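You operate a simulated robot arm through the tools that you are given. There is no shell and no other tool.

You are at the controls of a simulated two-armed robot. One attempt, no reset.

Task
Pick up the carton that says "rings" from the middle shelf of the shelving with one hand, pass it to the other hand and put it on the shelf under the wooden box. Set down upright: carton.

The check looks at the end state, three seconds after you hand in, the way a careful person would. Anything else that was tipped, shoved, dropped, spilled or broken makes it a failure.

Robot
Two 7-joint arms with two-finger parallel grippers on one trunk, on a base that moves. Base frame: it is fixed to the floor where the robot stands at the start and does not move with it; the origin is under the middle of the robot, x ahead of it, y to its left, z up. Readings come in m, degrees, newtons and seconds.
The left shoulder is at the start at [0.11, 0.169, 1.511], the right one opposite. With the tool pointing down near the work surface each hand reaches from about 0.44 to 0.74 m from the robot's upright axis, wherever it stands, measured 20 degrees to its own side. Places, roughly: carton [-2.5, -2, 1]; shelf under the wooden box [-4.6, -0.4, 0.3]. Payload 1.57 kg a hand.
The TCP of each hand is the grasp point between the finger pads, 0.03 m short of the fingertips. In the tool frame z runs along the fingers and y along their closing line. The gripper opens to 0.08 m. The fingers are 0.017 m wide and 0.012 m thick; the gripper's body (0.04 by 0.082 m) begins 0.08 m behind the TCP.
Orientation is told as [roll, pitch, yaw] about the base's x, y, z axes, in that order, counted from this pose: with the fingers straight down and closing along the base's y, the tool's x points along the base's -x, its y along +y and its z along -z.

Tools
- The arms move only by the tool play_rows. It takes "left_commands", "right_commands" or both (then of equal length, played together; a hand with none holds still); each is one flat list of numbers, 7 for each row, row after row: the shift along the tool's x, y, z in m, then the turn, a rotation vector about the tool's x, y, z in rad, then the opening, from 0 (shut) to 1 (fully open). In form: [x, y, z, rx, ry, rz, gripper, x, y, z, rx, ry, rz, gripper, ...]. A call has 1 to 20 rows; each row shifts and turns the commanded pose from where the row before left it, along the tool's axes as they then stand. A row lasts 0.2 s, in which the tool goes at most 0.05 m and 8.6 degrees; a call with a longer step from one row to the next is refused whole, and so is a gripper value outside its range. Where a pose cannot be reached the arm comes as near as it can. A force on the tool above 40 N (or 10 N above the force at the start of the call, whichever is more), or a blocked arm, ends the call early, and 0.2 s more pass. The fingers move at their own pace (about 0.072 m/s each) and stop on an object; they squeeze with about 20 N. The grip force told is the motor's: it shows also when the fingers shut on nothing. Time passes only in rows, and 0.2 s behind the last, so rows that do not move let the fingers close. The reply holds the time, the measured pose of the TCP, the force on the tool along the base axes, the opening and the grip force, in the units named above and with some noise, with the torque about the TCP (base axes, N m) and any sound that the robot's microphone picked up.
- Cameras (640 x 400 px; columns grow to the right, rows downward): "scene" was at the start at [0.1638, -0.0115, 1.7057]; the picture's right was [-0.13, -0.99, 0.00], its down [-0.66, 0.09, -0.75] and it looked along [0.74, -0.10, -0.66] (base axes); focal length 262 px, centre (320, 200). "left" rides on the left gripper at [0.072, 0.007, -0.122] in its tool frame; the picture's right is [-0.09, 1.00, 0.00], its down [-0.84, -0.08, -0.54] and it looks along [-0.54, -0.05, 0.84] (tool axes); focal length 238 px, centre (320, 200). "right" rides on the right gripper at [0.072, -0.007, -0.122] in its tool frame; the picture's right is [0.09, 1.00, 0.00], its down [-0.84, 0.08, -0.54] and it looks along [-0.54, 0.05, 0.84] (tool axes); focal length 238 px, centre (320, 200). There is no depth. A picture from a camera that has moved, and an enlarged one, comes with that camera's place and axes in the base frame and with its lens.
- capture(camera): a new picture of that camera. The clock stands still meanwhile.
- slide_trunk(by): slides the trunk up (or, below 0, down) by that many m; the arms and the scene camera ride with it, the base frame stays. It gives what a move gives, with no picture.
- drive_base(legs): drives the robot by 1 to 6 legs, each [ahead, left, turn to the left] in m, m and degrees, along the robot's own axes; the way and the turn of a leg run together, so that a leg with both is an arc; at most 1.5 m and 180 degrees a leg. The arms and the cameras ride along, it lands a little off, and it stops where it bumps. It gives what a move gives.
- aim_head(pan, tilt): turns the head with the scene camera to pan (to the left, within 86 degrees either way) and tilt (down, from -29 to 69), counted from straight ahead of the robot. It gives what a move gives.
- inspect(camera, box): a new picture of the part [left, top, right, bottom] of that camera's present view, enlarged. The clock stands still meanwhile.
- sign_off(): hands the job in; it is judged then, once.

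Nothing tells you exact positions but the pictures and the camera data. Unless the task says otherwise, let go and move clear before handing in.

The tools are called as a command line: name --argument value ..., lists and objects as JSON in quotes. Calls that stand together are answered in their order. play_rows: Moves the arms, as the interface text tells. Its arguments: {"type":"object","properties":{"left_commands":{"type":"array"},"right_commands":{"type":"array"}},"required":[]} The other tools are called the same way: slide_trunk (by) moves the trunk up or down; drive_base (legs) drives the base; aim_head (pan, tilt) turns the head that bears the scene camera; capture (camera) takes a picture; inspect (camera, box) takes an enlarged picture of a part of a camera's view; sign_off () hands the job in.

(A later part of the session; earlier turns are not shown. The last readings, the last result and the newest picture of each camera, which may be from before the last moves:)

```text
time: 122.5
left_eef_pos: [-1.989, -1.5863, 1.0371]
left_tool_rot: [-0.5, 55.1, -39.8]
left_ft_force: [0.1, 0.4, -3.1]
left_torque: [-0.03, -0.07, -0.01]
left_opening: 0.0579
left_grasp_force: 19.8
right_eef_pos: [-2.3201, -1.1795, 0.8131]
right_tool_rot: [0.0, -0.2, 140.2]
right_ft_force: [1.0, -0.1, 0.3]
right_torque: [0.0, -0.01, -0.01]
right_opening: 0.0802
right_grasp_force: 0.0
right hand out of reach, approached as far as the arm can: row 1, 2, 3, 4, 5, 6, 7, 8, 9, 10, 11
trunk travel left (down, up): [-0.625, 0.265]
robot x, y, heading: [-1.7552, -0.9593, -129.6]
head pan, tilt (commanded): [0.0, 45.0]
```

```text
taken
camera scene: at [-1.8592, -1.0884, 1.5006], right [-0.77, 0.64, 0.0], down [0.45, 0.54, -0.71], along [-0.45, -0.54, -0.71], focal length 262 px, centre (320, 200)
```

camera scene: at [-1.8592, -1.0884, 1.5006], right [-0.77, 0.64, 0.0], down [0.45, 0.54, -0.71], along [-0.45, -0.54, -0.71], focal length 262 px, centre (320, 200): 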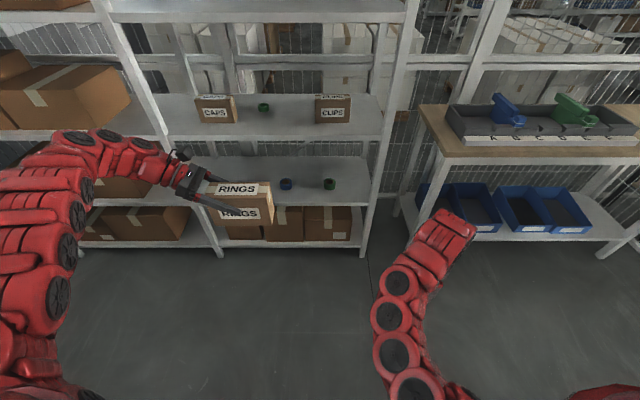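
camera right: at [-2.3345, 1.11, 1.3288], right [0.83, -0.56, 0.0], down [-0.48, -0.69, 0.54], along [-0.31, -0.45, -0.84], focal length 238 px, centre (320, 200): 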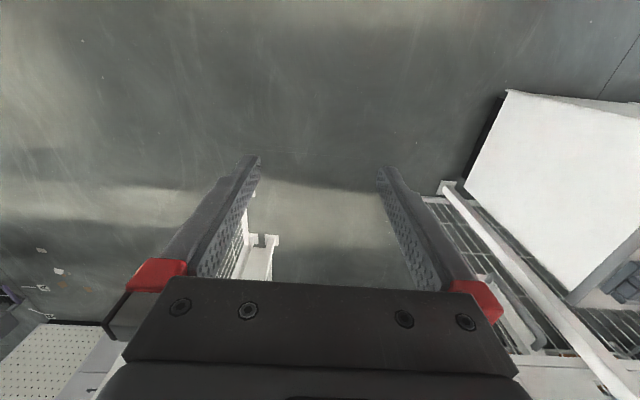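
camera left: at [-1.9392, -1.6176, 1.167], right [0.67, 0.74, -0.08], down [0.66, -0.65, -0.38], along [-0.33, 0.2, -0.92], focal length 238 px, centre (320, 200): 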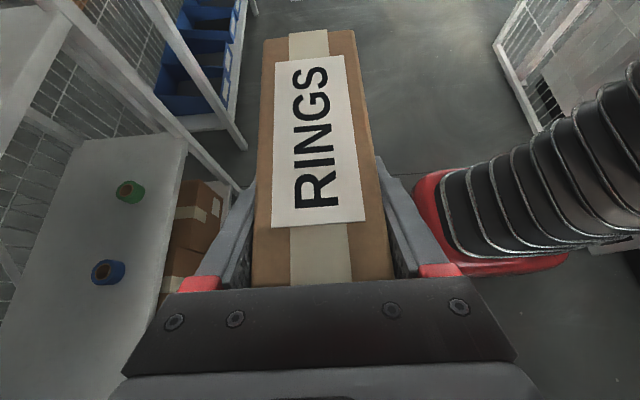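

The right arm is folded against a limit there. I'll extend it forward first, then raise, then tilt.

play_rows --right_commands '[0, 0.04, 0, 0, 0, 0, 1, 0, 0.04, 0, 0, 0, 0, 1, 0, 0.04, 0, 0, 0, 0, 1, 0, 0.02, 0, 0, 0, 0, 1, 0, 0, -0.04, 0, 0, 0, 1, 0, 0, -0.04, 0, 0, 0, 1, 0, 0, -0.04, 0, 0, 0, 1]'

play_rows --right_commands '[0, 0, 0, 0, 0.1428, 0, 1, 0, 0, 0, 0, 0.1428, 0, 1, 0, 0, 0, 0, 0.1428, 0, 1, 0, 0, 0, 0, 0.1428, 0, 1, 0, 0, 0, 0, 0.1428, 0, 1, 0, 0, 0, 0, 0.1428, 0, 1]'

capture --camera "scene"

```text
time: 124.1
left_eef_pos: [-1.9867, -1.588, 1.038]
left_tool_rot: [-0.4, 55.2, -39.8]
left_ft_force: [0.3, 0.7, -2.9]
left_torque: [-0.05, -0.03, 0.01]
left_opening: 0.0581
left_grasp_force: 20.2
right_eef_pos: [-2.4083, -1.2868, 0.9333]
right_tool_rot: [0.1, -0.1, 140.1]
right_ft_force: [0.6, -0.2, -1.1]
right_torque: [0.01, 0.0, -0.02]
right_opening: 0.0801
right_grasp_force: 0.1
trunk travel left (down, up): [-0.625, 0.265]
robot x, y, heading: [-1.7583, -0.965, -129.8]
head pan, tilt (commanded): [0.0, 45.0]
```

```text
time: 125.5
left_eef_pos: [-1.9902, -1.585, 1.0381]
left_tool_rot: [-0.4, 55.1, -39.8]
left_ft_force: [-0.2, 0.4, -2.4]
left_torque: [-0.06, -0.08, 0.02]
left_opening: 0.0578
left_grasp_force: 20.1
right_eef_pos: [-2.3932, -1.2391, 0.9153]
right_tool_rot: [0.2, 49.2, 140.3]
right_ft_force: [-0.6, 0.4, -0.3]
right_torque: [0.02, -0.05, 0.02]
right_opening: 0.0799
right_grasp_force: 0.2
right hand out of reach, approached as far as the arm can: row 5, 6
trunk travel left (down, up): [-0.625, 0.265]
robot x, y, heading: [-1.7559, -0.9635, -130.1]
head pan, tilt (commanded): [0.0, 45.0]
```

```text
taken
camera scene: at [-1.8603, -1.0869, 1.5006], right [-0.77, 0.64, 0.0], down [0.45, 0.54, -0.71], along [-0.45, -0.54, -0.71], focal length 262 px, centre (320, 200)
```

scene: 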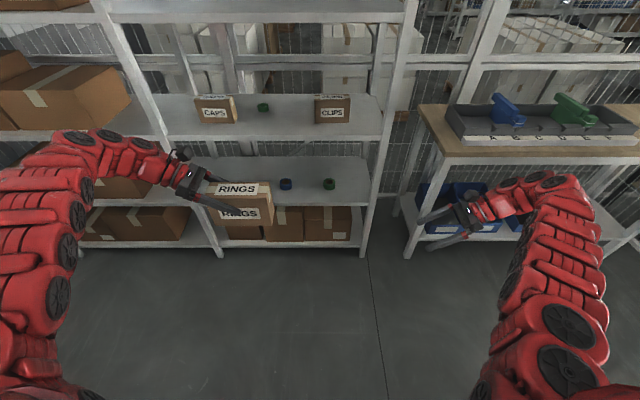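

Good, it's turned to 49° now. I'll move it inward toward the center and tilt it the rest of the way to horizontal, stopping well short of the carton.

play_rows --right_commands '[0.0368, 0, 0.021, 0, 0, 0, 1, 0.0368, 0, 0.021, 0, 0, 0, 1, 0.0368, 0, 0.021, 0, 0, 0, 1, 0.0368, 0, 0.021, 0, 0, 0, 1, 0.0368, 0, 0.021, 0, 0, 0, 1, 0, 0, 0, 0, 0.1428, 0, 1, 0, 0, 0, 0, 0.1428, 0, 1, 0, 0, 0, 0, 0.1428, 0, 1, 0, 0, 0, 0, 0.1428, 0, 1, 0, 0, 0, 0, 0.1428, 0, 1]'

capture --camera "scene"

capture --camera "right"

```text
time: 127.7
left_eef_pos: [-1.9891, -1.5883, 1.0371]
left_tool_rot: [-0.4, 55.1, -39.8]
left_ft_force: [0.3, 0.1, -3.6]
left_torque: [-0.02, -0.09, 0.02]
left_opening: 0.0579
left_grasp_force: 20.4
right_eef_pos: [-2.2395, -1.367, 0.9856]
right_tool_rot: [-93.9, 90.0, 46.2]
right_ft_force: [-0.4, 0.4, 0.5]
right_torque: [-0.03, 0.01, -0.03]
right_opening: 0.0799
right_grasp_force: 0.0
trunk travel left (down, up): [-0.625, 0.265]
robot x, y, heading: [-1.7552, -0.9616, -129.8]
head pan, tilt (commanded): [0.0, 45.0]
```

```text
taken
camera scene: at [-1.8596, -1.0887, 1.5005], right [-0.77, 0.64, 0.0], down [0.45, 0.54, -0.71], along [-0.45, -0.54, -0.71], focal length 262 px, centre (320, 200)
```

scene: 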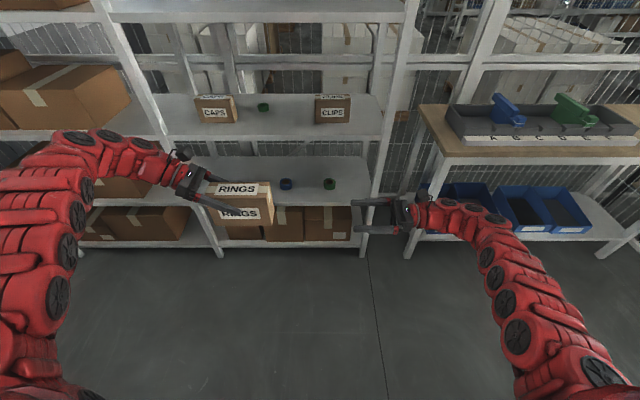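

```text
taken
camera right: at [-2.3284, -1.2843, 1.0568], right [-0.64, -0.76, 0.09], down [-0.47, 0.29, -0.84], along [0.61, -0.58, -0.54], focal length 238 px, centre (320, 200)
```

right: 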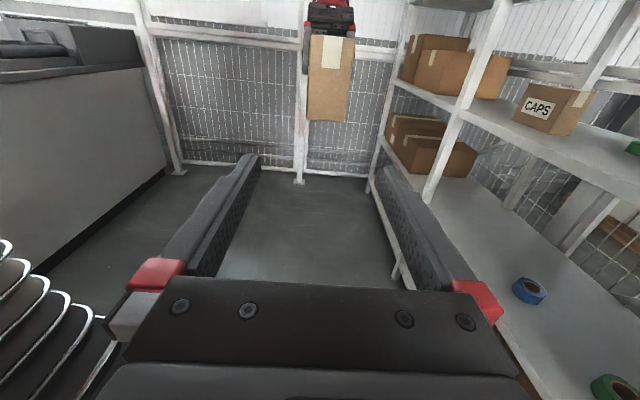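

The right hand is horizontal and pointing at the carton's right end. I'll line it up and approach to just short of the carton.

play_rows --right_commands '[0.0062, 0.0043, 0.036, 0, 0, 0, 1, 0.0062, 0.0042, 0.036, 0, 0, 0, 1, 0, 0, 0.036, 0, 0, 0, 1, 0, 0, 0.036, 0, 0, 0, 1, 0, 0, 0.036, 0, 0, 0, 1]'

capture --camera "right"

capture --camera "scene"

capture --camera "left"

```text
time: 128.9
left_eef_pos: [-1.9869, -1.587, 1.0369]
left_tool_rot: [-0.4, 55.1, -39.9]
left_ft_force: [0.1, -0.9, -3.5]
left_torque: [-0.07, -0.06, -0.02]
left_opening: 0.0583
left_grasp_force: 19.6
right_eef_pos: [-2.107, -1.49, 0.9978]
right_tool_rot: [1.6, 89.8, 141.7]
right_ft_force: [-0.2, 0.5, -1.4]
right_torque: [0.0, 0.01, -0.01]
right_opening: 0.08
right_grasp_force: 0.0
trunk travel left (down, up): [-0.625, 0.265]
robot x, y, heading: [-1.7585, -0.9616, -129.8]
head pan, tilt (commanded): [0.0, 45.0]
```

```text
taken
camera right: at [-2.1953, -1.4072, 1.0696], right [-0.64, -0.76, 0.09], down [-0.47, 0.29, -0.84], along [0.61, -0.58, -0.54], focal length 238 px, centre (320, 200)
```

right: 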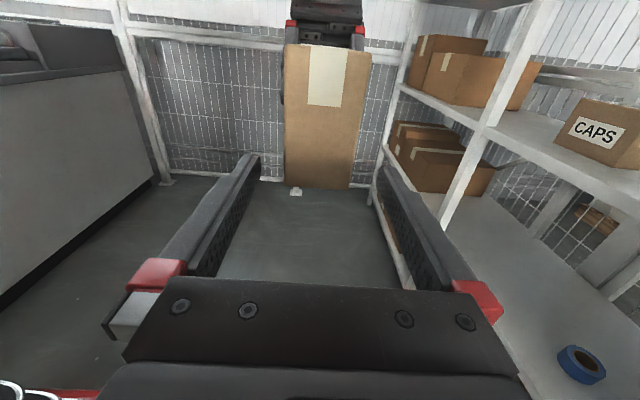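

```text
taken
camera scene: at [-1.8586, -1.0891, 1.5006], right [-0.77, 0.64, 0.0], down [0.45, 0.54, -0.71], along [-0.45, -0.54, -0.71], focal length 262 px, centre (320, 200)
```

scene: 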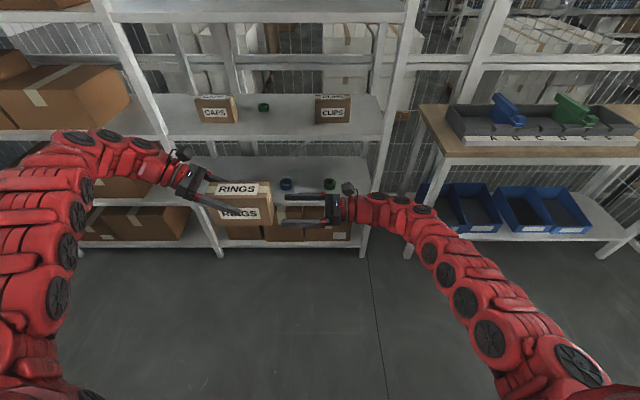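

```text
taken
camera left: at [-1.939, -1.6184, 1.1665], right [0.67, 0.74, -0.08], down [0.66, -0.65, -0.38], along [-0.33, 0.2, -0.92], focal length 238 px, centre (320, 200)
```

left: 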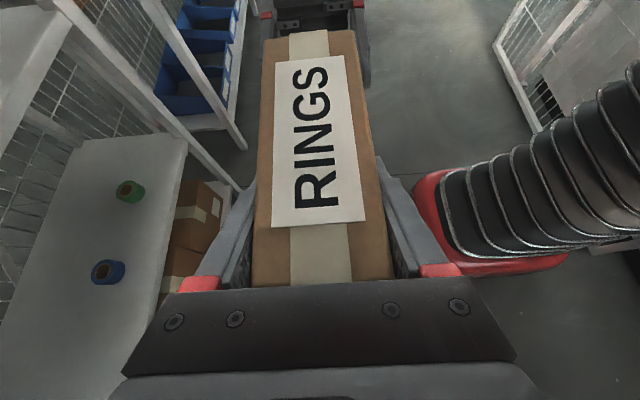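

The carton end is centred between the right fingers. I'll slide them over the end by 8.5 cm, then close the right hand.

play_rows --right_commands '[0, 0.001, 0.021, 0, 0, 0, 1, 0, 0, 0.021, 0, 0, 0, 1, 0, 0, 0.021, 0, 0, 0, 1, 0, 0, 0.021, 0, 0, 0, 1]'

inspect --camera "scene" --box '[150, 130, 390, 280]'

capture --camera "right"

```text
time: 129.9
left_eef_pos: [-1.9881, -1.5879, 1.0383]
left_tool_rot: [-0.4, 55.0, -39.8]
left_ft_force: [0.0, -0.8, -4.2]
left_torque: [-0.03, -0.01, 0.02]
left_opening: 0.0579
left_grasp_force: 19.4
right_eef_pos: [-2.0424, -1.5445, 0.9967]
right_tool_rot: [0.8, 89.8, 140.9]
right_ft_force: [0.0, -0.5, -0.1]
right_torque: [0.04, -0.01, 0.0]
right_opening: 0.08
right_grasp_force: 0.1
trunk travel left (down, up): [-0.625, 0.265]
robot x, y, heading: [-1.7524, -0.9655, -129.8]
head pan, tilt (commanded): [0.0, 45.0]
```

```text
2.67 times, centred on (270, 205) of scene
camera zoom: at [-1.8588, -1.089, 1.5006], right [-0.77, 0.64, 0.0], down [0.45, 0.54, -0.71], along [-0.45, -0.54, -0.71], focal length 700 px, centre (453, 187)
```

zoom: 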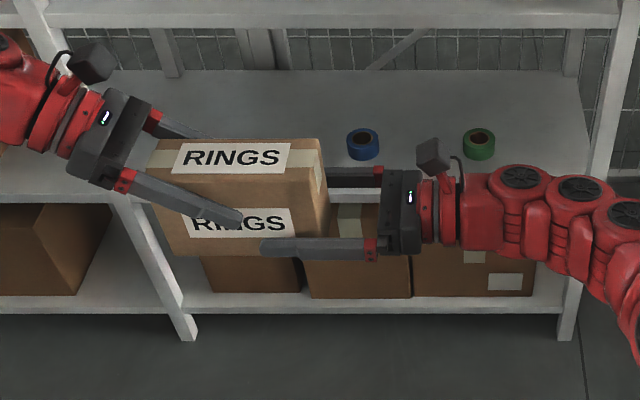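

```text
taken
camera right: at [-2.1314, -1.4613, 1.0689], right [-0.64, -0.76, 0.09], down [-0.47, 0.29, -0.84], along [0.61, -0.58, -0.54], focal length 238 px, centre (320, 200)
```

right: 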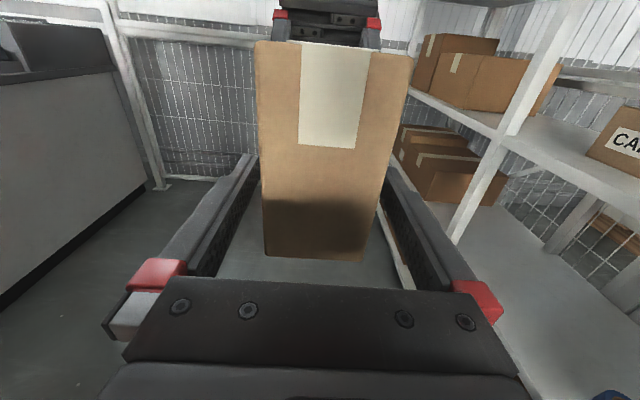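

The right fingers straddle the right end, just below the left fingertip. Closing the right hand.

play_rows --right_commands '[0, 0, 0, 0, 0, 0, 0, 0, 0, 0, 0, 0, 0, 0, 0, 0, 0, 0, 0, 0, 0, 0, 0, 0, 0, 0, 0, 0]'

inspect --camera "scene" --box '[150, 130, 390, 280]'

```text
time: 130.9
left_eef_pos: [-1.9888, -1.5878, 1.0394]
left_tool_rot: [-0.4, 55.1, -39.7]
left_ft_force: [-2.5, -5.2, -2.4]
left_torque: [-0.11, -0.06, -0.47]
left_opening: 0.0581
left_grasp_force: 20.0
right_eef_pos: [-2.0423, -1.5432, 0.9976]
right_tool_rot: [7.2, 90.0, 147.6]
right_ft_force: [2.8, 5.6, -0.2]
right_torque: [-0.08, 0.17, 0.89]
right_opening: 0.0579
right_grasp_force: 19.9
trunk travel left (down, up): [-0.625, 0.265]
robot x, y, heading: [-1.7543, -0.9638, -129.5]
head pan, tilt (commanded): [0.0, 45.0]
```

```text
2.67 times, centred on (270, 205) of scene
camera zoom: at [-1.8592, -1.0885, 1.5006], right [-0.77, 0.64, 0.0], down [0.45, 0.54, -0.71], along [-0.45, -0.54, -0.71], focal length 700 px, centre (453, 187)
```

zoom: 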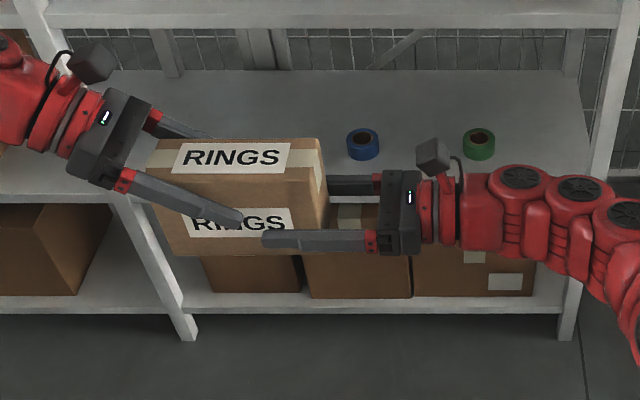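

Both hands hold it with low internal force. Now I'll open the left hand and withdraw it along its own axis.

play_rows --left_commands '[0, 0, 0, 0, 0, 0, 0.8, 0, 0, 0, 0, 0, 0, 1, 0, 0, 0, 0, 0, 0, 1, 0, 0, -0.02, 0, 0, 0, 1, 0, 0, -0.03, 0, 0, 0, 1, 0, 0, -0.03, 0, 0, 0, 1, 0, 0, -0.04, 0, 0, 0, 1]'

capture --camera "scene"

capture --camera "right"

```text
time: 132.5
left_eef_pos: [-1.9448, -1.6234, 1.0783]
left_tool_rot: [-0.4, 55.1, -39.7]
left_ft_force: [0.1, -0.1, -0.3]
left_torque: [0.03, 0.04, 0.04]
left_opening: 0.08
left_grasp_force: 0.2
left hand out of reach, approached as far as the arm can: row 6, 7
right_eef_pos: [-2.0438, -1.543, 0.9966]
right_tool_rot: [7.2, 89.9, 147.3]
right_ft_force: [1.1, 0.1, -0.6]
right_torque: [0.1, 0.14, 0.01]
right_opening: 0.0579
right_grasp_force: 19.6
trunk travel left (down, up): [-0.625, 0.265]
robot x, y, heading: [-1.7539, -0.9628, -129.8]
head pan, tilt (commanded): [0.0, 45.0]
```

```text
taken
camera scene: at [-1.8592, -1.0882, 1.5006], right [-0.77, 0.64, 0.0], down [0.45, 0.54, -0.71], along [-0.45, -0.54, -0.71], focal length 262 px, centre (320, 200)
```

scene: 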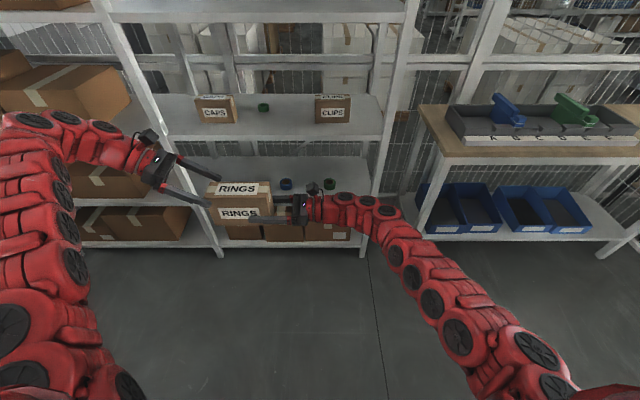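

```text
taken
camera right: at [-2.1316, -1.4608, 1.0692], right [-0.64, -0.77, 0.09], down [-0.47, 0.29, -0.84], along [0.61, -0.58, -0.54], focal length 238 px, centre (320, 200)
```

right: 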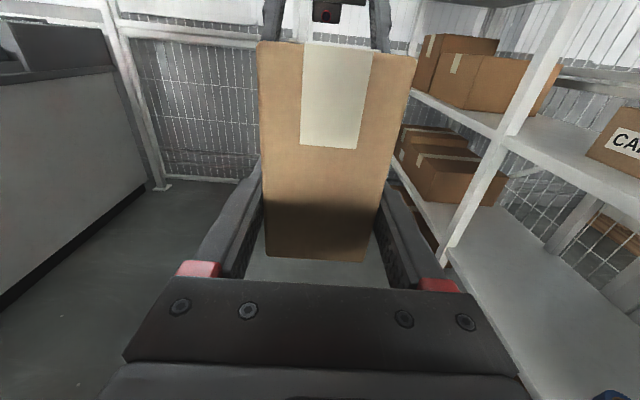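

The carton is now in the right hand alone. I'll move it right, away from the left fingers, then check it is held firmly.

play_rows --right_commands '[0, 0, -0.02, 0, 0, 0, 0, 0, 0, -0.03, 0, 0, 0, 0, 0, 0, -0.03, 0, 0, 0, 0, 0, 0, -0.03, 0, 0, 0, 0]'

inspect --camera "scene" --box '[100, 100, 420, 300]'

```text
time: 133.5
left_eef_pos: [-1.9448, -1.6227, 1.0773]
left_tool_rot: [-0.5, 55.1, -39.9]
left_ft_force: [-0.3, 0.5, 0.5]
left_torque: [-0.03, 0.0, -0.03]
left_opening: 0.0802
left_grasp_force: 0.0
right_eef_pos: [-2.1274, -1.4726, 0.9964]
right_tool_rot: [4.1, 89.9, 144.3]
right_ft_force: [0.5, 0.4, 0.6]
right_torque: [0.09, 0.15, 0.0]
right_opening: 0.0578
right_grasp_force: 20.2
trunk travel left (down, up): [-0.625, 0.265]
robot x, y, heading: [-1.7591, -0.9622, -129.6]
head pan, tilt (commanded): [0.0, 45.0]
```

```text
2.00 times, centred on (260, 200) of scene
camera zoom: at [-1.8599, -1.0877, 1.5006], right [-0.77, 0.64, 0.0], down [0.45, 0.54, -0.71], along [-0.45, -0.54, -0.71], focal length 525 px, centre (440, 200)
```

zoom: 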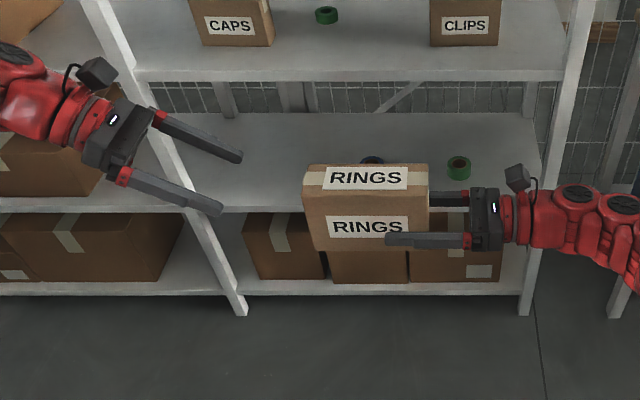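

The right hand holds the carton alone. Next I'll rotate the right hand so its fingers and the carton's long axis point forward (narrow profile, ready for shelf placement), while the left hand stays still.

play_rows --right_commands '[0, 0.02, -0.02, 0, 0, 0, 0, 0, 0.02, -0.02, -0.12, 0, 0, 0, 0, 0.02, -0.02, -0.12, 0, 0, 0, 0, 0.02, -0.015, -0.12, 0, 0, 0, 0, 0.02, -0.015, -0.12, 0, 0, 0, 0, 0.02, -0.01, -0.12, 0, 0, 0, 0, 0.02, 0, -0.12, 0, 0, 0]'

capture --camera "scene"

```text
time: 135.1
left_eef_pos: [-1.9451, -1.6237, 1.0778]
left_tool_rot: [-0.4, 55.1, -39.8]
left_ft_force: [0.2, 0.2, -0.7]
left_torque: [0.0, 0.0, -0.01]
left_opening: 0.0802
left_grasp_force: 0.1
right_eef_pos: [-2.3049, -1.4783, 0.9987]
right_tool_rot: [21.0, 89.8, 119.7]
right_ft_force: [0.7, 0.1, -2.7]
right_torque: [0.18, 0.06, 0.01]
right_opening: 0.0578
right_grasp_force: 19.9
trunk travel left (down, up): [-0.625, 0.265]
robot x, y, heading: [-1.7572, -0.9605, -129.8]
head pan, tilt (commanded): [0.0, 45.0]
```

```text
taken
camera scene: at [-1.8591, -1.0888, 1.5006], right [-0.77, 0.64, 0.0], down [0.45, 0.54, -0.71], along [-0.45, -0.54, -0.71], focal length 262 px, centre (320, 200)
```

scene: 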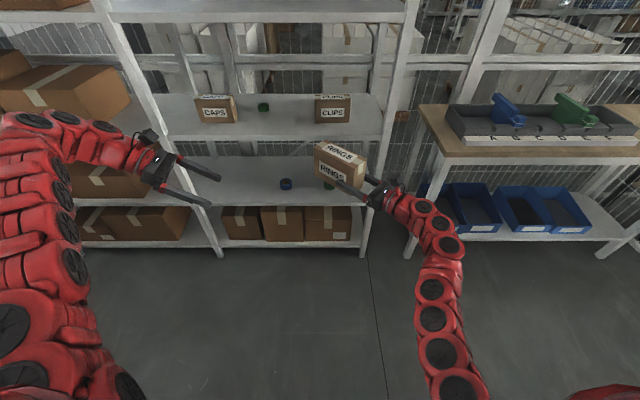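

That works. I'll finish the rotation to straight ahead.

play_rows --right_commands '[0, 0.01, 0, -0.122, 0, 0, 0, 0, 0.01, 0, -0.122, 0, 0, 0, 0, 0.008, 0.003, -0.122, 0, 0, 0, 0, 0.005, 0.005, -0.122, 0, 0, 0, 0, 0.005, 0.005, -0.122, 0, 0, 0, 0, 0, 0.005, -0.122, 0, 0, 0, 0, 0, 0.0, -0.119, 0, 0, 0]'

capture --camera "scene"

capture --camera "right"

```text
time: 136.7
left_eef_pos: [-1.9445, -1.6232, 1.0768]
left_tool_rot: [-0.4, 55.1, -39.8]
left_ft_force: [0.8, -0.5, 0.6]
left_torque: [0.02, 0.0, 0.0]
left_opening: 0.0799
left_grasp_force: 0.1
right_eef_pos: [-2.3437, -1.4934, 0.9978]
right_tool_rot: [90.7, 90.0, 140.9]
right_ft_force: [1.1, 0.6, -3.2]
right_torque: [0.14, -0.09, 0.02]
right_opening: 0.0579
right_grasp_force: 20.0
trunk travel left (down, up): [-0.625, 0.265]
robot x, y, heading: [-1.759, -0.9639, -130.0]
head pan, tilt (commanded): [0.0, 45.0]
```

```text
taken
camera scene: at [-1.8591, -1.0886, 1.5006], right [-0.77, 0.64, 0.0], down [0.45, 0.54, -0.71], along [-0.45, -0.54, -0.71], focal length 262 px, centre (320, 200)
```

scene: 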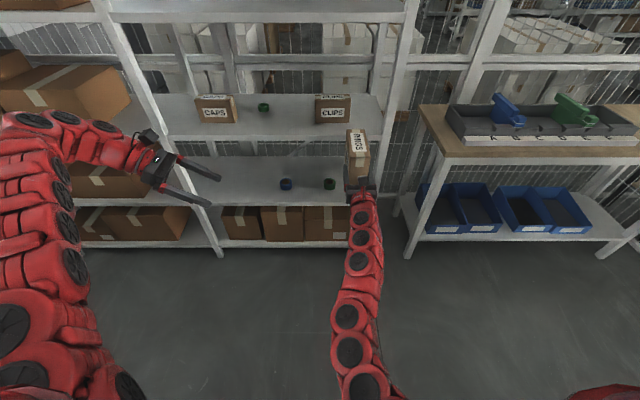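

```text
taken
camera right: at [-2.2607, -1.4052, 1.0694], right [-0.76, 0.64, 0.09], down [0.29, 0.47, -0.84], along [-0.58, -0.61, -0.54], focal length 238 px, centre (320, 200)
```

right: 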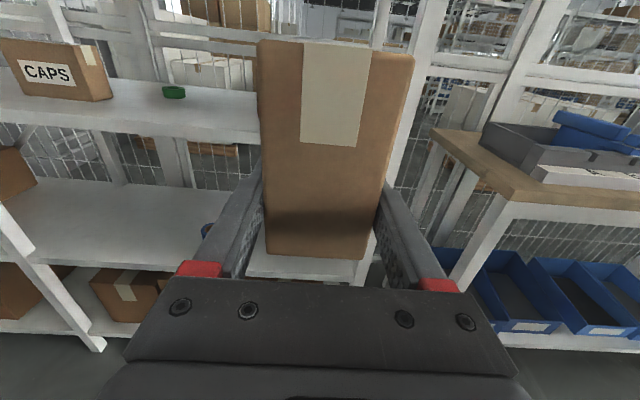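

The right arm is now slim and straight ahead with the carton upright. I'll bring the left arm into the mirrored forward-pointing pose so I can pass the gate.

play_rows --left_commands '[0, 0, 0, 0, 0.1222, 0, 0.5, 0, 0, 0, 0, 0.1222, 0, 0.5, 0, 0, 0, 0, 0.1222, 0, 0.3, 0, 0, 0, 0, 0.1222, 0, 0.3, 0, 0, 0, 0, 0.1222, 0, 0.3]'

play_rows --left_commands '[0, -0.011, 0.0127, 0.1428, 0, 0, 0.3, 0, -0.0091, 0.0141, 0.1428, 0, 0, 0.3, 0, -0.0071, 0.0152, 0.1428, 0, 0, 0.3, 0, -0.0046, 0.0162, 0.1428, 0, 0, 0.3, 0, -0.0023, 0.0166, 0.1428, 0, 0, 0.3, 0, 0, 0.0168, 0.1428, 0, 0, 0.3]'

capture --camera "scene"

```text
time: 137.9
left_eef_pos: [-1.9493, -1.5754, 1.1202]
left_tool_rot: [-8.4, 86.8, -47.1]
left_ft_force: [-0.4, -0.9, -0.8]
left_torque: [0.01, -0.05, 0.02]
left_opening: 0.024
left_grasp_force: 0.0
left hand out of reach, approached as far as the arm can: row 1, 2, 4, 5
right_eef_pos: [-2.3438, -1.4933, 0.9989]
right_tool_rot: [104.2, 89.7, 154.3]
right_ft_force: [0.4, 1.0, -3.6]
right_torque: [0.17, -0.09, 0.02]
right_opening: 0.0577
right_grasp_force: 20.4
trunk travel left (down, up): [-0.625, 0.265]
robot x, y, heading: [-1.7553, -0.9618, -129.8]
head pan, tilt (commanded): [0.0, 45.0]
```

```text
time: 139.3
left_eef_pos: [-1.9836, -1.581, 1.1189]
left_tool_rot: [-20.3, 86.6, -43.6]
left_ft_force: [0.3, -0.4, -0.4]
left_torque: [0.02, -0.03, 0.02]
left_opening: 0.024
left_grasp_force: 0.0
left hand out of reach, approached as far as the arm can: row 2, 3, 4, 5, 6
right_eef_pos: [-2.3449, -1.4923, 0.9975]
right_tool_rot: [96.0, 89.9, 146.3]
right_ft_force: [0.1, 0.6, -3.5]
right_torque: [0.14, -0.14, -0.01]
right_opening: 0.0581
right_grasp_force: 20.5
trunk travel left (down, up): [-0.625, 0.265]
robot x, y, heading: [-1.7569, -0.9662, -129.8]
head pan, tilt (commanded): [0.0, 45.0]
```

```text
taken
camera scene: at [-1.8591, -1.0883, 1.5006], right [-0.77, 0.64, 0.0], down [0.45, 0.54, -0.71], along [-0.45, -0.54, -0.71], focal length 262 px, centre (320, 200)
```

scene: 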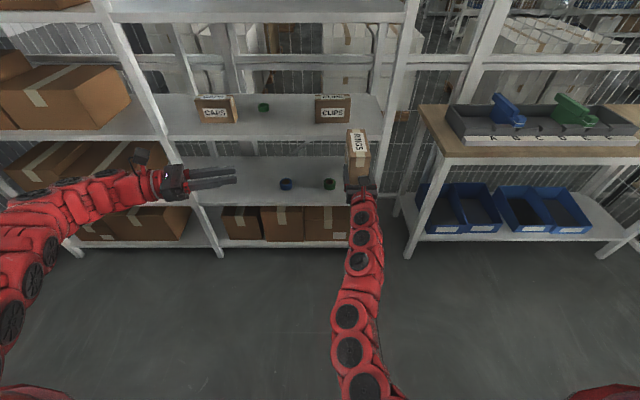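

The left arm is limited up there. I'll lower it and bring it inward to mirror what worked for the right arm, then continue the rotation.

play_rows --left_commands '[-0.025, 0.009, 0.03, 0, 0, 0, 0.3, -0.025, 0.009, 0.03, 0, 0, 0, 0.3, -0.025, 0.009, 0.03, 0, 0, 0, 0.3, -0.025, 0.009, 0.03, 0, 0, 0, 0.3]'

play_rows --left_commands '[0, -0.015, 0, 0.12, 0, 0, 0.3, 0, -0.015, 0, 0.12, 0, 0, 0.3, 0, -0.015, 0, 0.12, 0, 0, 0.3, 0, -0.015, 0.005, 0.12, 0, 0, 0.3, 0, -0.01, 0.01, 0.12, 0, 0, 0.3, 0, -0.01, 0.01, 0.12, 0, 0, 0.3]'

capture --camera "scene"

```text
time: 140.3
left_eef_pos: [-2.0747, -1.5038, 1.0092]
left_tool_rot: [-17.9, 86.4, -41.3]
left_ft_force: [-0.4, -0.2, -1.1]
left_torque: [0.01, 0.04, 0.05]
left_opening: 0.024
left_grasp_force: 0.0
right_eef_pos: [-2.3465, -1.494, 0.9959]
right_tool_rot: [45.9, 89.9, 96.5]
right_ft_force: [-0.1, 0.6, -4.4]
right_torque: [0.15, -0.12, 0.0]
right_opening: 0.0578
right_grasp_force: 19.7
trunk travel left (down, up): [-0.625, 0.265]
robot x, y, heading: [-1.7571, -0.963, -129.6]
head pan, tilt (commanded): [0.0, 45.0]
```

```text
time: 141.7
left_eef_pos: [-2.1093, -1.5846, 1.0126]
left_tool_rot: [-60.7, 86.6, -42.6]
left_ft_force: [0.3, 0.1, 0.2]
left_torque: [-0.02, 0.01, -0.04]
left_opening: 0.0241
left_grasp_force: 0.0
right_eef_pos: [-2.3457, -1.4932, 0.9965]
right_tool_rot: [95.0, 90.0, 145.3]
right_ft_force: [-0.5, 0.6, -3.8]
right_torque: [0.12, -0.09, 0.01]
right_opening: 0.0579
right_grasp_force: 19.5
trunk travel left (down, up): [-0.625, 0.265]
robot x, y, heading: [-1.7532, -0.9629, -129.4]
head pan, tilt (commanded): [0.0, 45.0]
```

```text
taken
camera scene: at [-1.8598, -1.0881, 1.5006], right [-0.77, 0.64, 0.0], down [0.45, 0.54, -0.71], along [-0.45, -0.54, -0.71], focal length 262 px, centre (320, 200)
```

scene: 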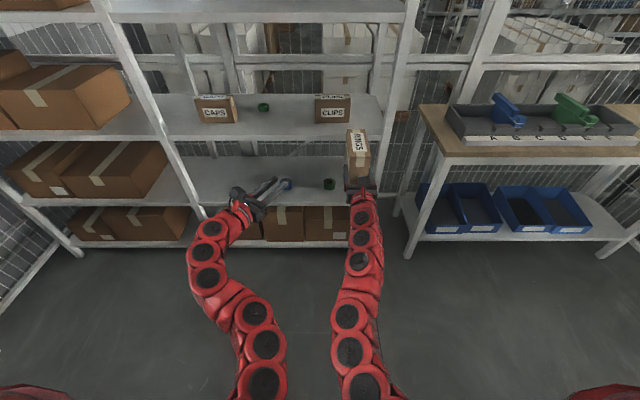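

Both arms are getting slim. Finishing the left rotation.

play_rows --left_commands '[0, 0, 0.008, 0.14, 0, 0, 0.3, 0, 0, 0.008, 0.14, 0, 0, 0.3, 0, 0, 0.008, 0.14, 0, 0, 0.3, 0, 0, 0.008, 0.14, 0, 0, 0.3]'

aim_head --pan 0 --tilt 65

capture --camera "scene"

```text
time: 142.7
left_eef_pos: [-2.1366, -1.6006, 1.0117]
left_tool_rot: [-94.2, 86.6, -44.0]
left_ft_force: [-0.3, 0.3, 0.5]
left_torque: [0.01, 0.02, 0.02]
left_opening: 0.024
left_grasp_force: 0.1
right_eef_pos: [-2.3458, -1.495, 0.9979]
right_tool_rot: [89.3, 89.8, 139.5]
right_ft_force: [0.3, 0.4, -2.8]
right_torque: [0.12, -0.13, -0.03]
right_opening: 0.058
right_grasp_force: 20.1
trunk travel left (down, up): [-0.625, 0.265]
robot x, y, heading: [-1.7542, -0.9645, -129.6]
head pan, tilt (commanded): [0.0, 45.0]
```

```text
time: 143.5
left_eef_pos: [-2.1373, -1.6002, 1.0127]
left_tool_rot: [-93.6, 86.5, -43.6]
left_ft_force: [0.1, 0.7, -0.1]
left_torque: [-0.02, 0.01, 0.05]
left_opening: 0.0242
left_grasp_force: 0.0
right_eef_pos: [-2.3451, -1.4927, 0.9986]
right_tool_rot: [93.4, 90.0, 143.4]
right_ft_force: [-0.4, 0.0, -3.7]
right_torque: [0.11, -0.13, 0.04]
right_opening: 0.0581
right_grasp_force: 20.4
trunk travel left (down, up): [-0.625, 0.265]
robot x, y, heading: [-1.7579, -0.9614, -129.9]
head pan, tilt (commanded): [0.0, 65.0]
```

```text
taken
camera scene: at [-1.8464, -1.0724, 1.4756], right [-0.77, 0.64, 0.0], down [0.58, 0.7, -0.42], along [-0.27, -0.33, -0.91], focal length 262 px, centre (320, 200)
```

scene: 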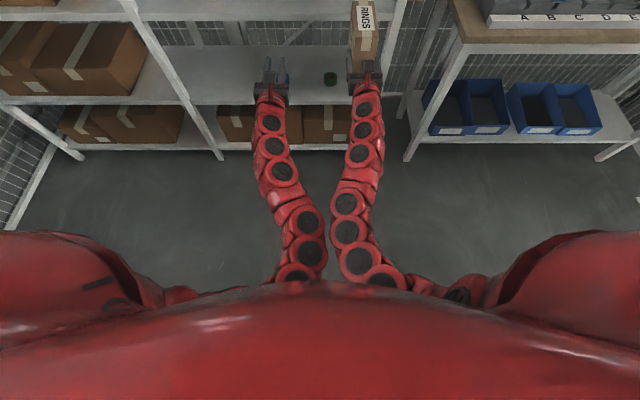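

Both arms are slim now. I'll back up slightly and slide right, retracing my path to the gate line.

drive_base --legs '[[-0.05, 0, 0], [0, -0.8, 0], [0, -0.77, 0]]'

aim_head --pan -60 --tilt 45

capture --camera "scene"

```text
time: 152.1
left_eef_pos: [-3.312, -0.5664, 1.0119]
left_tool_rot: [-93.7, 86.6, -43.5]
left_ft_force: [-0.2, 0.3, -0.1]
left_torque: [-0.03, -0.02, 0.04]
left_opening: 0.0238
left_grasp_force: 0.1
right_eef_pos: [-3.5196, -0.4597, 0.9984]
right_tool_rot: [94.8, 89.9, 145.0]
right_ft_force: [0.3, 1.2, -3.5]
right_torque: [0.15, -0.11, -0.01]
right_opening: 0.0579
right_grasp_force: 19.9
trunk travel left (down, up): [-0.625, 0.265]
robot x, y, heading: [-2.9326, 0.0713, -129.9]
head pan, tilt (commanded): [0.0, 65.0]
```

```text
time: 153.4
left_eef_pos: [-3.3119, -0.5656, 1.0123]
left_tool_rot: [-93.6, 86.6, -43.4]
left_ft_force: [0.3, -0.8, -0.1]
left_torque: [0.05, 0.0, -0.01]
left_opening: 0.0241
left_grasp_force: 0.1
right_eef_pos: [-3.5196, -0.4599, 0.9978]
right_tool_rot: [91.2, 89.9, 141.4]
right_ft_force: [0.0, -0.2, -2.6]
right_torque: [0.14, -0.09, 0.02]
right_opening: 0.0578
right_grasp_force: 20.0
trunk travel left (down, up): [-0.625, 0.265]
robot x, y, heading: [-2.9292, 0.0672, -129.5]
head pan, tilt (commanded): [-60.0, 45.0]
```

```text
taken
camera scene: at [-3.0625, 0.0223, 1.5006], right [0.17, 0.99, 0.0], down [0.7, -0.12, -0.71], along [-0.7, 0.12, -0.71], focal length 262 px, centre (320, 200)
```

scene: 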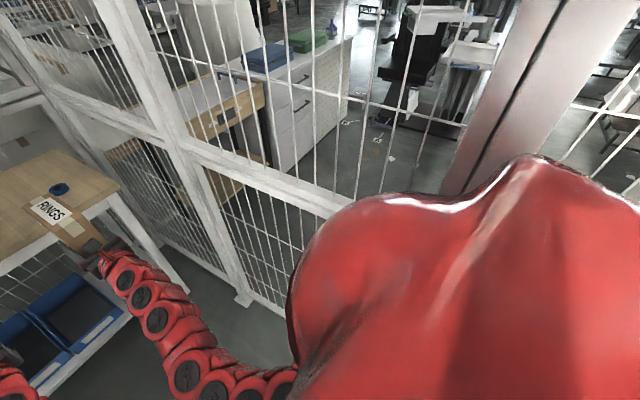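

I'm back on the gate line. Before leaving, I'll zoom in on the wooden-fronted bench outside the fence, near where the target shelf should be.

inspect --camera "scene" --box '[90, 0, 370, 260]'

aim_head --pan -45 --tilt 35

capture --camera "scene"

```text
1.54 times, centred on (230, 130) of scene
camera zoom: at [-3.0625, 0.0223, 1.5006], right [0.17, 0.99, 0.0], down [0.7, -0.12, -0.71], along [-0.7, 0.12, -0.71], focal length 404 px, centre (458, 308)
```

zoom: 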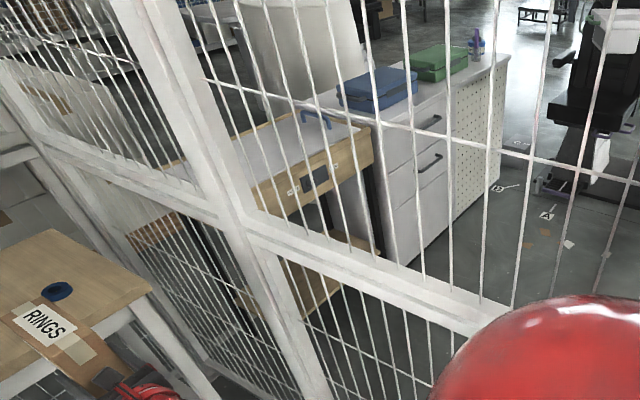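

```text
time: 154.1
left_eef_pos: [-3.3112, -0.5652, 1.0128]
left_tool_rot: [-93.7, 86.6, -43.5]
left_ft_force: [-0.5, -0.7, -0.4]
left_torque: [-0.03, -0.03, 0.01]
left_opening: 0.0243
left_grasp_force: 0.1
right_eef_pos: [-3.5195, -0.46, 0.9985]
right_tool_rot: [89.4, 89.9, 139.5]
right_ft_force: [-0.2, -1.2, -2.3]
right_torque: [0.13, -0.08, -0.01]
right_opening: 0.058
right_grasp_force: 20.7
trunk travel left (down, up): [-0.625, 0.265]
robot x, y, heading: [-2.932, 0.0719, -129.7]
head pan, tilt (commanded): [-45.0, 35.0]
```

```text
taken
camera scene: at [-3.0701, 0.0007, 1.5154], right [-0.09, 1.0, 0.0], down [0.57, 0.05, -0.82], along [-0.82, -0.08, -0.57], focal length 262 px, centre (320, 200)
```

scene: 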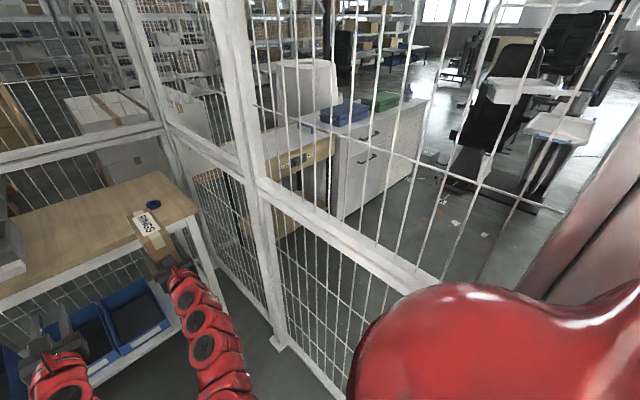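

The target is the low wooden shelf of a bench with a wooden tray-box top, just outside the side fence, accessible from its front. I'll back out through the gate in stages, checking my line.

drive_base --legs '[[-0.6, -0.008, 0]]'

aim_head --pan -60 --tilt 60

capture --camera "scene"

aim_head --pan 60 --tilt 60

capture --camera "scene"

```text
time: 157.5
left_eef_pos: [-2.9349, -0.1017, 1.013]
left_tool_rot: [-93.9, 86.6, -43.4]
left_ft_force: [-0.1, -0.2, 0.4]
left_torque: [0.0, 0.0, -0.02]
left_opening: 0.0239
left_grasp_force: 0.0
right_eef_pos: [-3.143, 0.0035, 0.9976]
right_tool_rot: [99.4, 89.9, 149.9]
right_ft_force: [0.5, 0.0, -3.2]
right_torque: [0.13, -0.1, -0.01]
right_opening: 0.0581
right_grasp_force: 20.5
trunk travel left (down, up): [-0.625, 0.265]
robot x, y, heading: [-2.5571, 0.5373, -129.2]
head pan, tilt (commanded): [-45.0, 35.0]
```

```text
time: 158.4
left_eef_pos: [-2.9334, -0.1025, 1.0124]
left_tool_rot: [-93.6, 86.6, -43.0]
left_ft_force: [0.2, -1.2, 0.3]
left_torque: [-0.02, -0.01, -0.02]
left_opening: 0.0238
left_grasp_force: 0.1
right_eef_pos: [-3.1427, 0.0016, 0.9975]
right_tool_rot: [82.8, 89.9, 133.3]
right_ft_force: [-0.3, 0.5, -4.4]
right_torque: [0.12, -0.14, 0.02]
right_opening: 0.058
right_grasp_force: 20.0
trunk travel left (down, up): [-0.625, 0.265]
robot x, y, heading: [-2.5597, 0.5366, -129.4]
head pan, tilt (commanded): [-60.0, 60.0]
```

```text
taken
camera scene: at [-2.6739, 0.485, 1.4812], right [0.16, 0.99, 0.0], down [0.85, -0.14, -0.5], along [-0.49, 0.08, -0.87], focal length 262 px, centre (320, 200)
```

scene: 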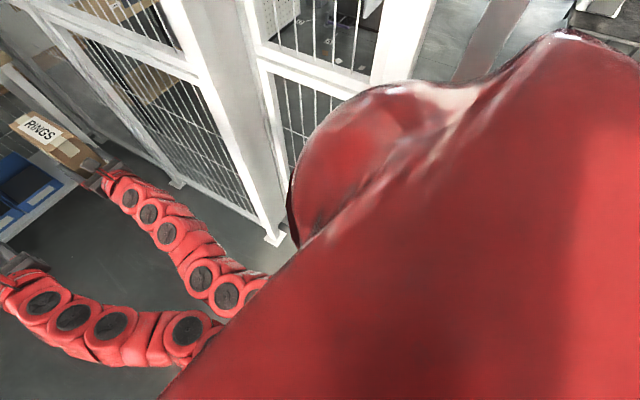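

```text
time: 160.4
left_eef_pos: [-2.9356, -0.1026, 1.0119]
left_tool_rot: [-93.6, 86.7, -43.0]
left_ft_force: [0.3, 0.5, 0.7]
left_torque: [-0.01, 0.01, 0.02]
left_opening: 0.0241
left_grasp_force: 0.0
right_eef_pos: [-3.1433, 0.0019, 0.998]
right_tool_rot: [85.3, 89.9, 135.8]
right_ft_force: [0.1, -1.2, -3.1]
right_torque: [0.14, -0.12, 0.0]
right_opening: 0.0579
right_grasp_force: 20.0
trunk travel left (down, up): [-0.625, 0.265]
robot x, y, heading: [-2.5585, 0.5389, -129.5]
head pan, tilt (commanded): [60.0, 60.0]
```

```text
taken
camera scene: at [-2.5846, 0.4117, 1.4812], right [-0.94, -0.35, 0.0], down [-0.3, 0.81, -0.5], along [0.18, -0.47, -0.87], focal length 262 px, centre (320, 200)
```

scene: 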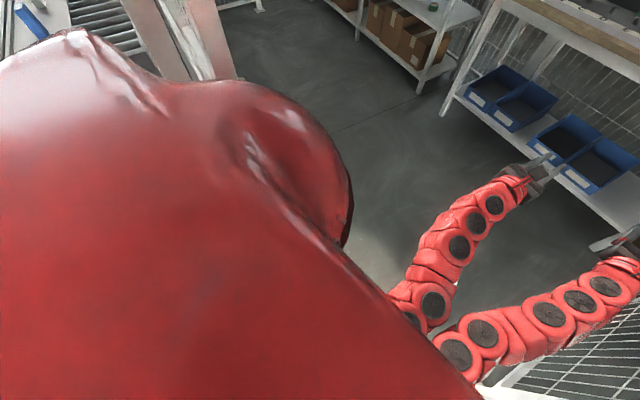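

I'm in the middle of the gap with clearance both sides. Continuing backward until the arms clear the gate.

drive_base --legs '[[-0.5, 0.006, 0], [-0.5, 0.006, 0]]'

aim_head --pan 0 --tilt 45

capture --camera "scene"

```text
time: 165.9
left_eef_pos: [-2.2932, 0.6616, 1.0129]
left_tool_rot: [-93.9, 86.6, -43.5]
left_ft_force: [1.2, -0.5, 0.0]
left_torque: [-0.01, 0.04, 0.02]
left_opening: 0.024
left_grasp_force: 0.1
right_eef_pos: [-2.5011, 0.7652, 0.9979]
right_tool_rot: [96.7, 89.9, 147.2]
right_ft_force: [-0.4, 0.5, -2.2]
right_torque: [0.14, -0.11, 0.0]
right_opening: 0.058
right_grasp_force: 19.7
trunk travel left (down, up): [-0.625, 0.265]
robot x, y, heading: [-1.9156, 1.3005, -129.1]
head pan, tilt (commanded): [60.0, 60.0]
```

```text
time: 167.2
left_eef_pos: [-2.2918, 0.6608, 1.0129]
left_tool_rot: [-93.6, 86.5, -43.1]
left_ft_force: [-0.7, -0.3, -0.1]
left_torque: [0.0, 0.0, 0.04]
left_opening: 0.0236
left_grasp_force: 0.2
right_eef_pos: [-2.5007, 0.7654, 0.9976]
right_tool_rot: [81.1, 90.0, 131.6]
right_ft_force: [0.1, -0.1, -3.3]
right_torque: [0.14, -0.12, -0.01]
right_opening: 0.0579
right_grasp_force: 19.8
trunk travel left (down, up): [-0.625, 0.265]
robot x, y, heading: [-1.9162, 1.2998, -129.4]
head pan, tilt (commanded): [0.0, 45.0]
```

```text
taken
camera scene: at [-2.0179, 1.174, 1.5006], right [-0.77, 0.63, 0.0], down [0.45, 0.55, -0.71], along [-0.45, -0.55, -0.71], focal length 262 px, centre (320, 200)
```

scene: 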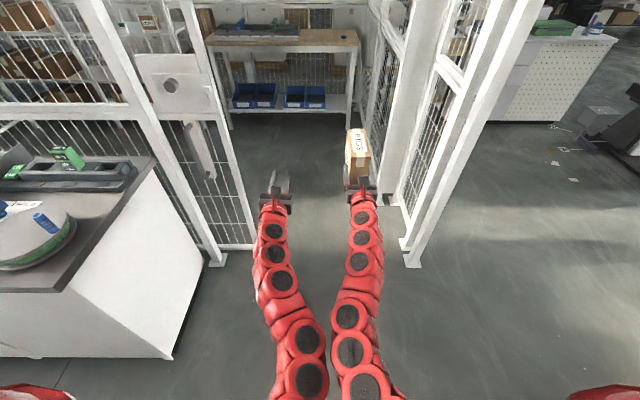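

Base is out; I'll back a little more and slide right to get outside the fence corner, then look at the bench.

drive_base --legs '[[-0.15, 0, -0.5], [0, -1.1, 0]]'

aim_head --pan 0 --tilt 25

capture --camera "scene"

```text
time: 173.7
left_eef_pos: [-3.0356, 1.4771, 1.0125]
left_tool_rot: [-93.6, 86.6, -43.6]
left_ft_force: [-0.7, 0.6, -0.9]
left_torque: [0.01, 0.0, 0.03]
left_opening: 0.0239
left_grasp_force: 0.0
right_eef_pos: [-3.2444, 1.5837, 0.9976]
right_tool_rot: [82.7, 89.8, 132.6]
right_ft_force: [0.0, 0.8, -3.5]
right_torque: [0.14, -0.07, -0.03]
right_opening: 0.0581
right_grasp_force: 19.9
trunk travel left (down, up): [-0.625, 0.265]
robot x, y, heading: [-2.6523, 2.112, -129.7]
head pan, tilt (commanded): [0.0, 45.0]
```

```text
time: 174.5
left_eef_pos: [-3.0356, 1.4755, 1.0127]
left_tool_rot: [-93.5, 86.6, -43.6]
left_ft_force: [-0.3, 0.4, -0.2]
left_torque: [-0.02, -0.02, 0.0]
left_opening: 0.0241
left_grasp_force: 0.0
right_eef_pos: [-3.2426, 1.5829, 0.9991]
right_tool_rot: [76.7, 89.8, 126.7]
right_ft_force: [-0.1, 0.8, -3.3]
right_torque: [0.14, -0.12, -0.01]
right_opening: 0.058
right_grasp_force: 20.3
trunk travel left (down, up): [-0.625, 0.265]
robot x, y, heading: [-2.6457, 2.1084, -129.8]
head pan, tilt (commanded): [0.0, 25.0]
```

```text
taken
camera scene: at [-2.7629, 1.9783, 1.5311], right [-0.77, 0.64, 0.0], down [0.27, 0.33, -0.91], along [-0.58, -0.69, -0.42], focal length 262 px, centre (320, 200)
```

scene: 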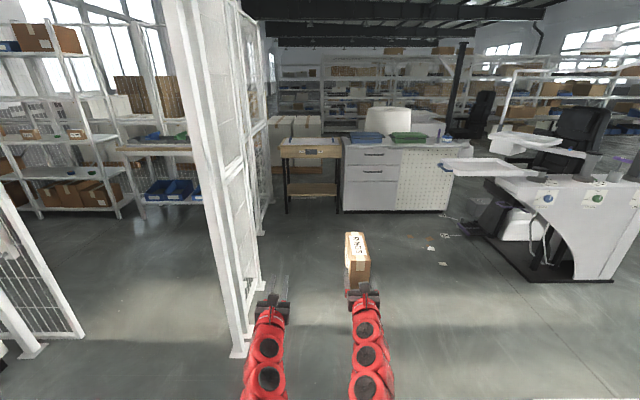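

Now I see the target: a small stand with a wooden box on top and a wooden shelf below it, left of the white cabinet. Zooming in.

inspect --camera "scene" --box '[250, 120, 370, 220]'

inspect --camera "scene" --box '[200, 120, 520, 320]'

```text
4.00 times, centred on (310, 170) of scene
camera zoom: at [-2.7629, 1.9783, 1.5311], right [-0.77, 0.64, 0.0], down [0.27, 0.33, -0.91], along [-0.58, -0.69, -0.42], focal length 1050 px, centre (360, 320)
```

zoom: 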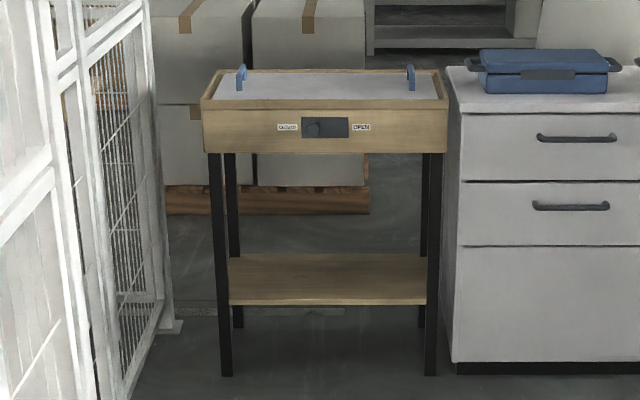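

```text
2.00 times, centred on (360, 220) of scene
camera zoom: at [-2.7629, 1.9783, 1.5311], right [-0.77, 0.64, 0.0], down [0.27, 0.33, -0.91], along [-0.58, -0.69, -0.42], focal length 525 px, centre (240, 160)
```

zoom: 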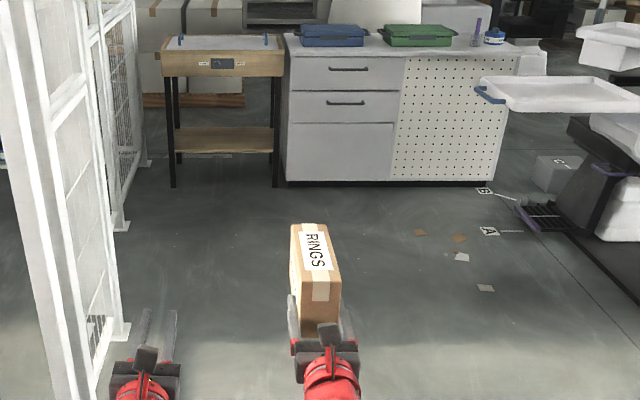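

The stand's lower shelf is about 0.6 m wide and 0.34 m deep at z ≈ 0.26, with ~0.45 m of clearance below the wooden box. I'll move the left hand outward and extend the right hand forward in this open space before lowering the trunk.

play_rows --left_commands '[0, -0.03, 0, 0, 0, 0, 0.3, 0, -0.03, 0, 0, 0, 0, 0.3, 0, -0.03, 0, 0, 0, 0, 0.3, 0, -0.03, 0, 0, 0, 0, 0.3, 0, 0, 0, 0, 0, 0, 0.3]' --right_commands '[0, 0, 0.03, 0, 0, 0, 0, 0, 0, 0.03, 0, 0, 0, 0, 0, -0.01, 0.03, 0, 0, 0, 0, 0, -0.02, 0.03, 0, 0, 0, 0, 0, -0.02, 0.02, 0, 0, 0, 0]'

aim_head --pan 0 --tilt 60

capture --camera "scene"

```text
time: 175.7
left_eef_pos: [-2.9431, 1.3983, 1.0206]
left_tool_rot: [-93.8, 86.6, -44.0]
left_ft_force: [-0.6, -0.4, 0.6]
left_torque: [0.0, -0.02, 0.0]
left_opening: 0.024
left_grasp_force: 0.2
right_eef_pos: [-3.2696, 1.5378, 1.0066]
right_tool_rot: [176.2, 88.1, -131.8]
right_ft_force: [0.3, 0.2, -2.7]
right_torque: [0.13, -0.06, 0.04]
right_opening: 0.0578
right_grasp_force: 19.4
right hand out of reach, approached as far as the arm can: row 2, 3, 4, 5
trunk travel left (down, up): [-0.625, 0.265]
robot x, y, heading: [-2.6522, 2.1098, -129.6]
head pan, tilt (commanded): [0.0, 25.0]
```

```text
time: 176.8
left_eef_pos: [-2.9444, 1.3978, 1.0201]
left_tool_rot: [-93.5, 86.6, -43.6]
left_ft_force: [0.7, -0.3, 0.2]
left_torque: [0.0, 0.0, 0.01]
left_opening: 0.024
left_grasp_force: 0.0
right_eef_pos: [-3.2694, 1.5365, 1.0068]
right_tool_rot: [175.4, 88.2, -132.5]
right_ft_force: [-0.4, -0.5, -3.8]
right_torque: [0.16, -0.09, -0.04]
right_opening: 0.0578
right_grasp_force: 20.3
trunk travel left (down, up): [-0.625, 0.265]
robot x, y, heading: [-2.6541, 2.1101, -130.0]
head pan, tilt (commanded): [0.0, 60.0]
```

```text
taken
camera scene: at [-2.7467, 1.9978, 1.4812], right [-0.77, 0.64, 0.0], down [0.56, 0.66, -0.5], along [-0.32, -0.38, -0.87], focal length 262 px, centre (320, 200)
```

scene: 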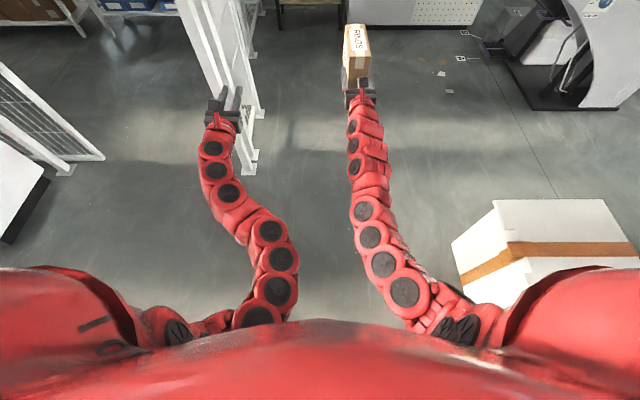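

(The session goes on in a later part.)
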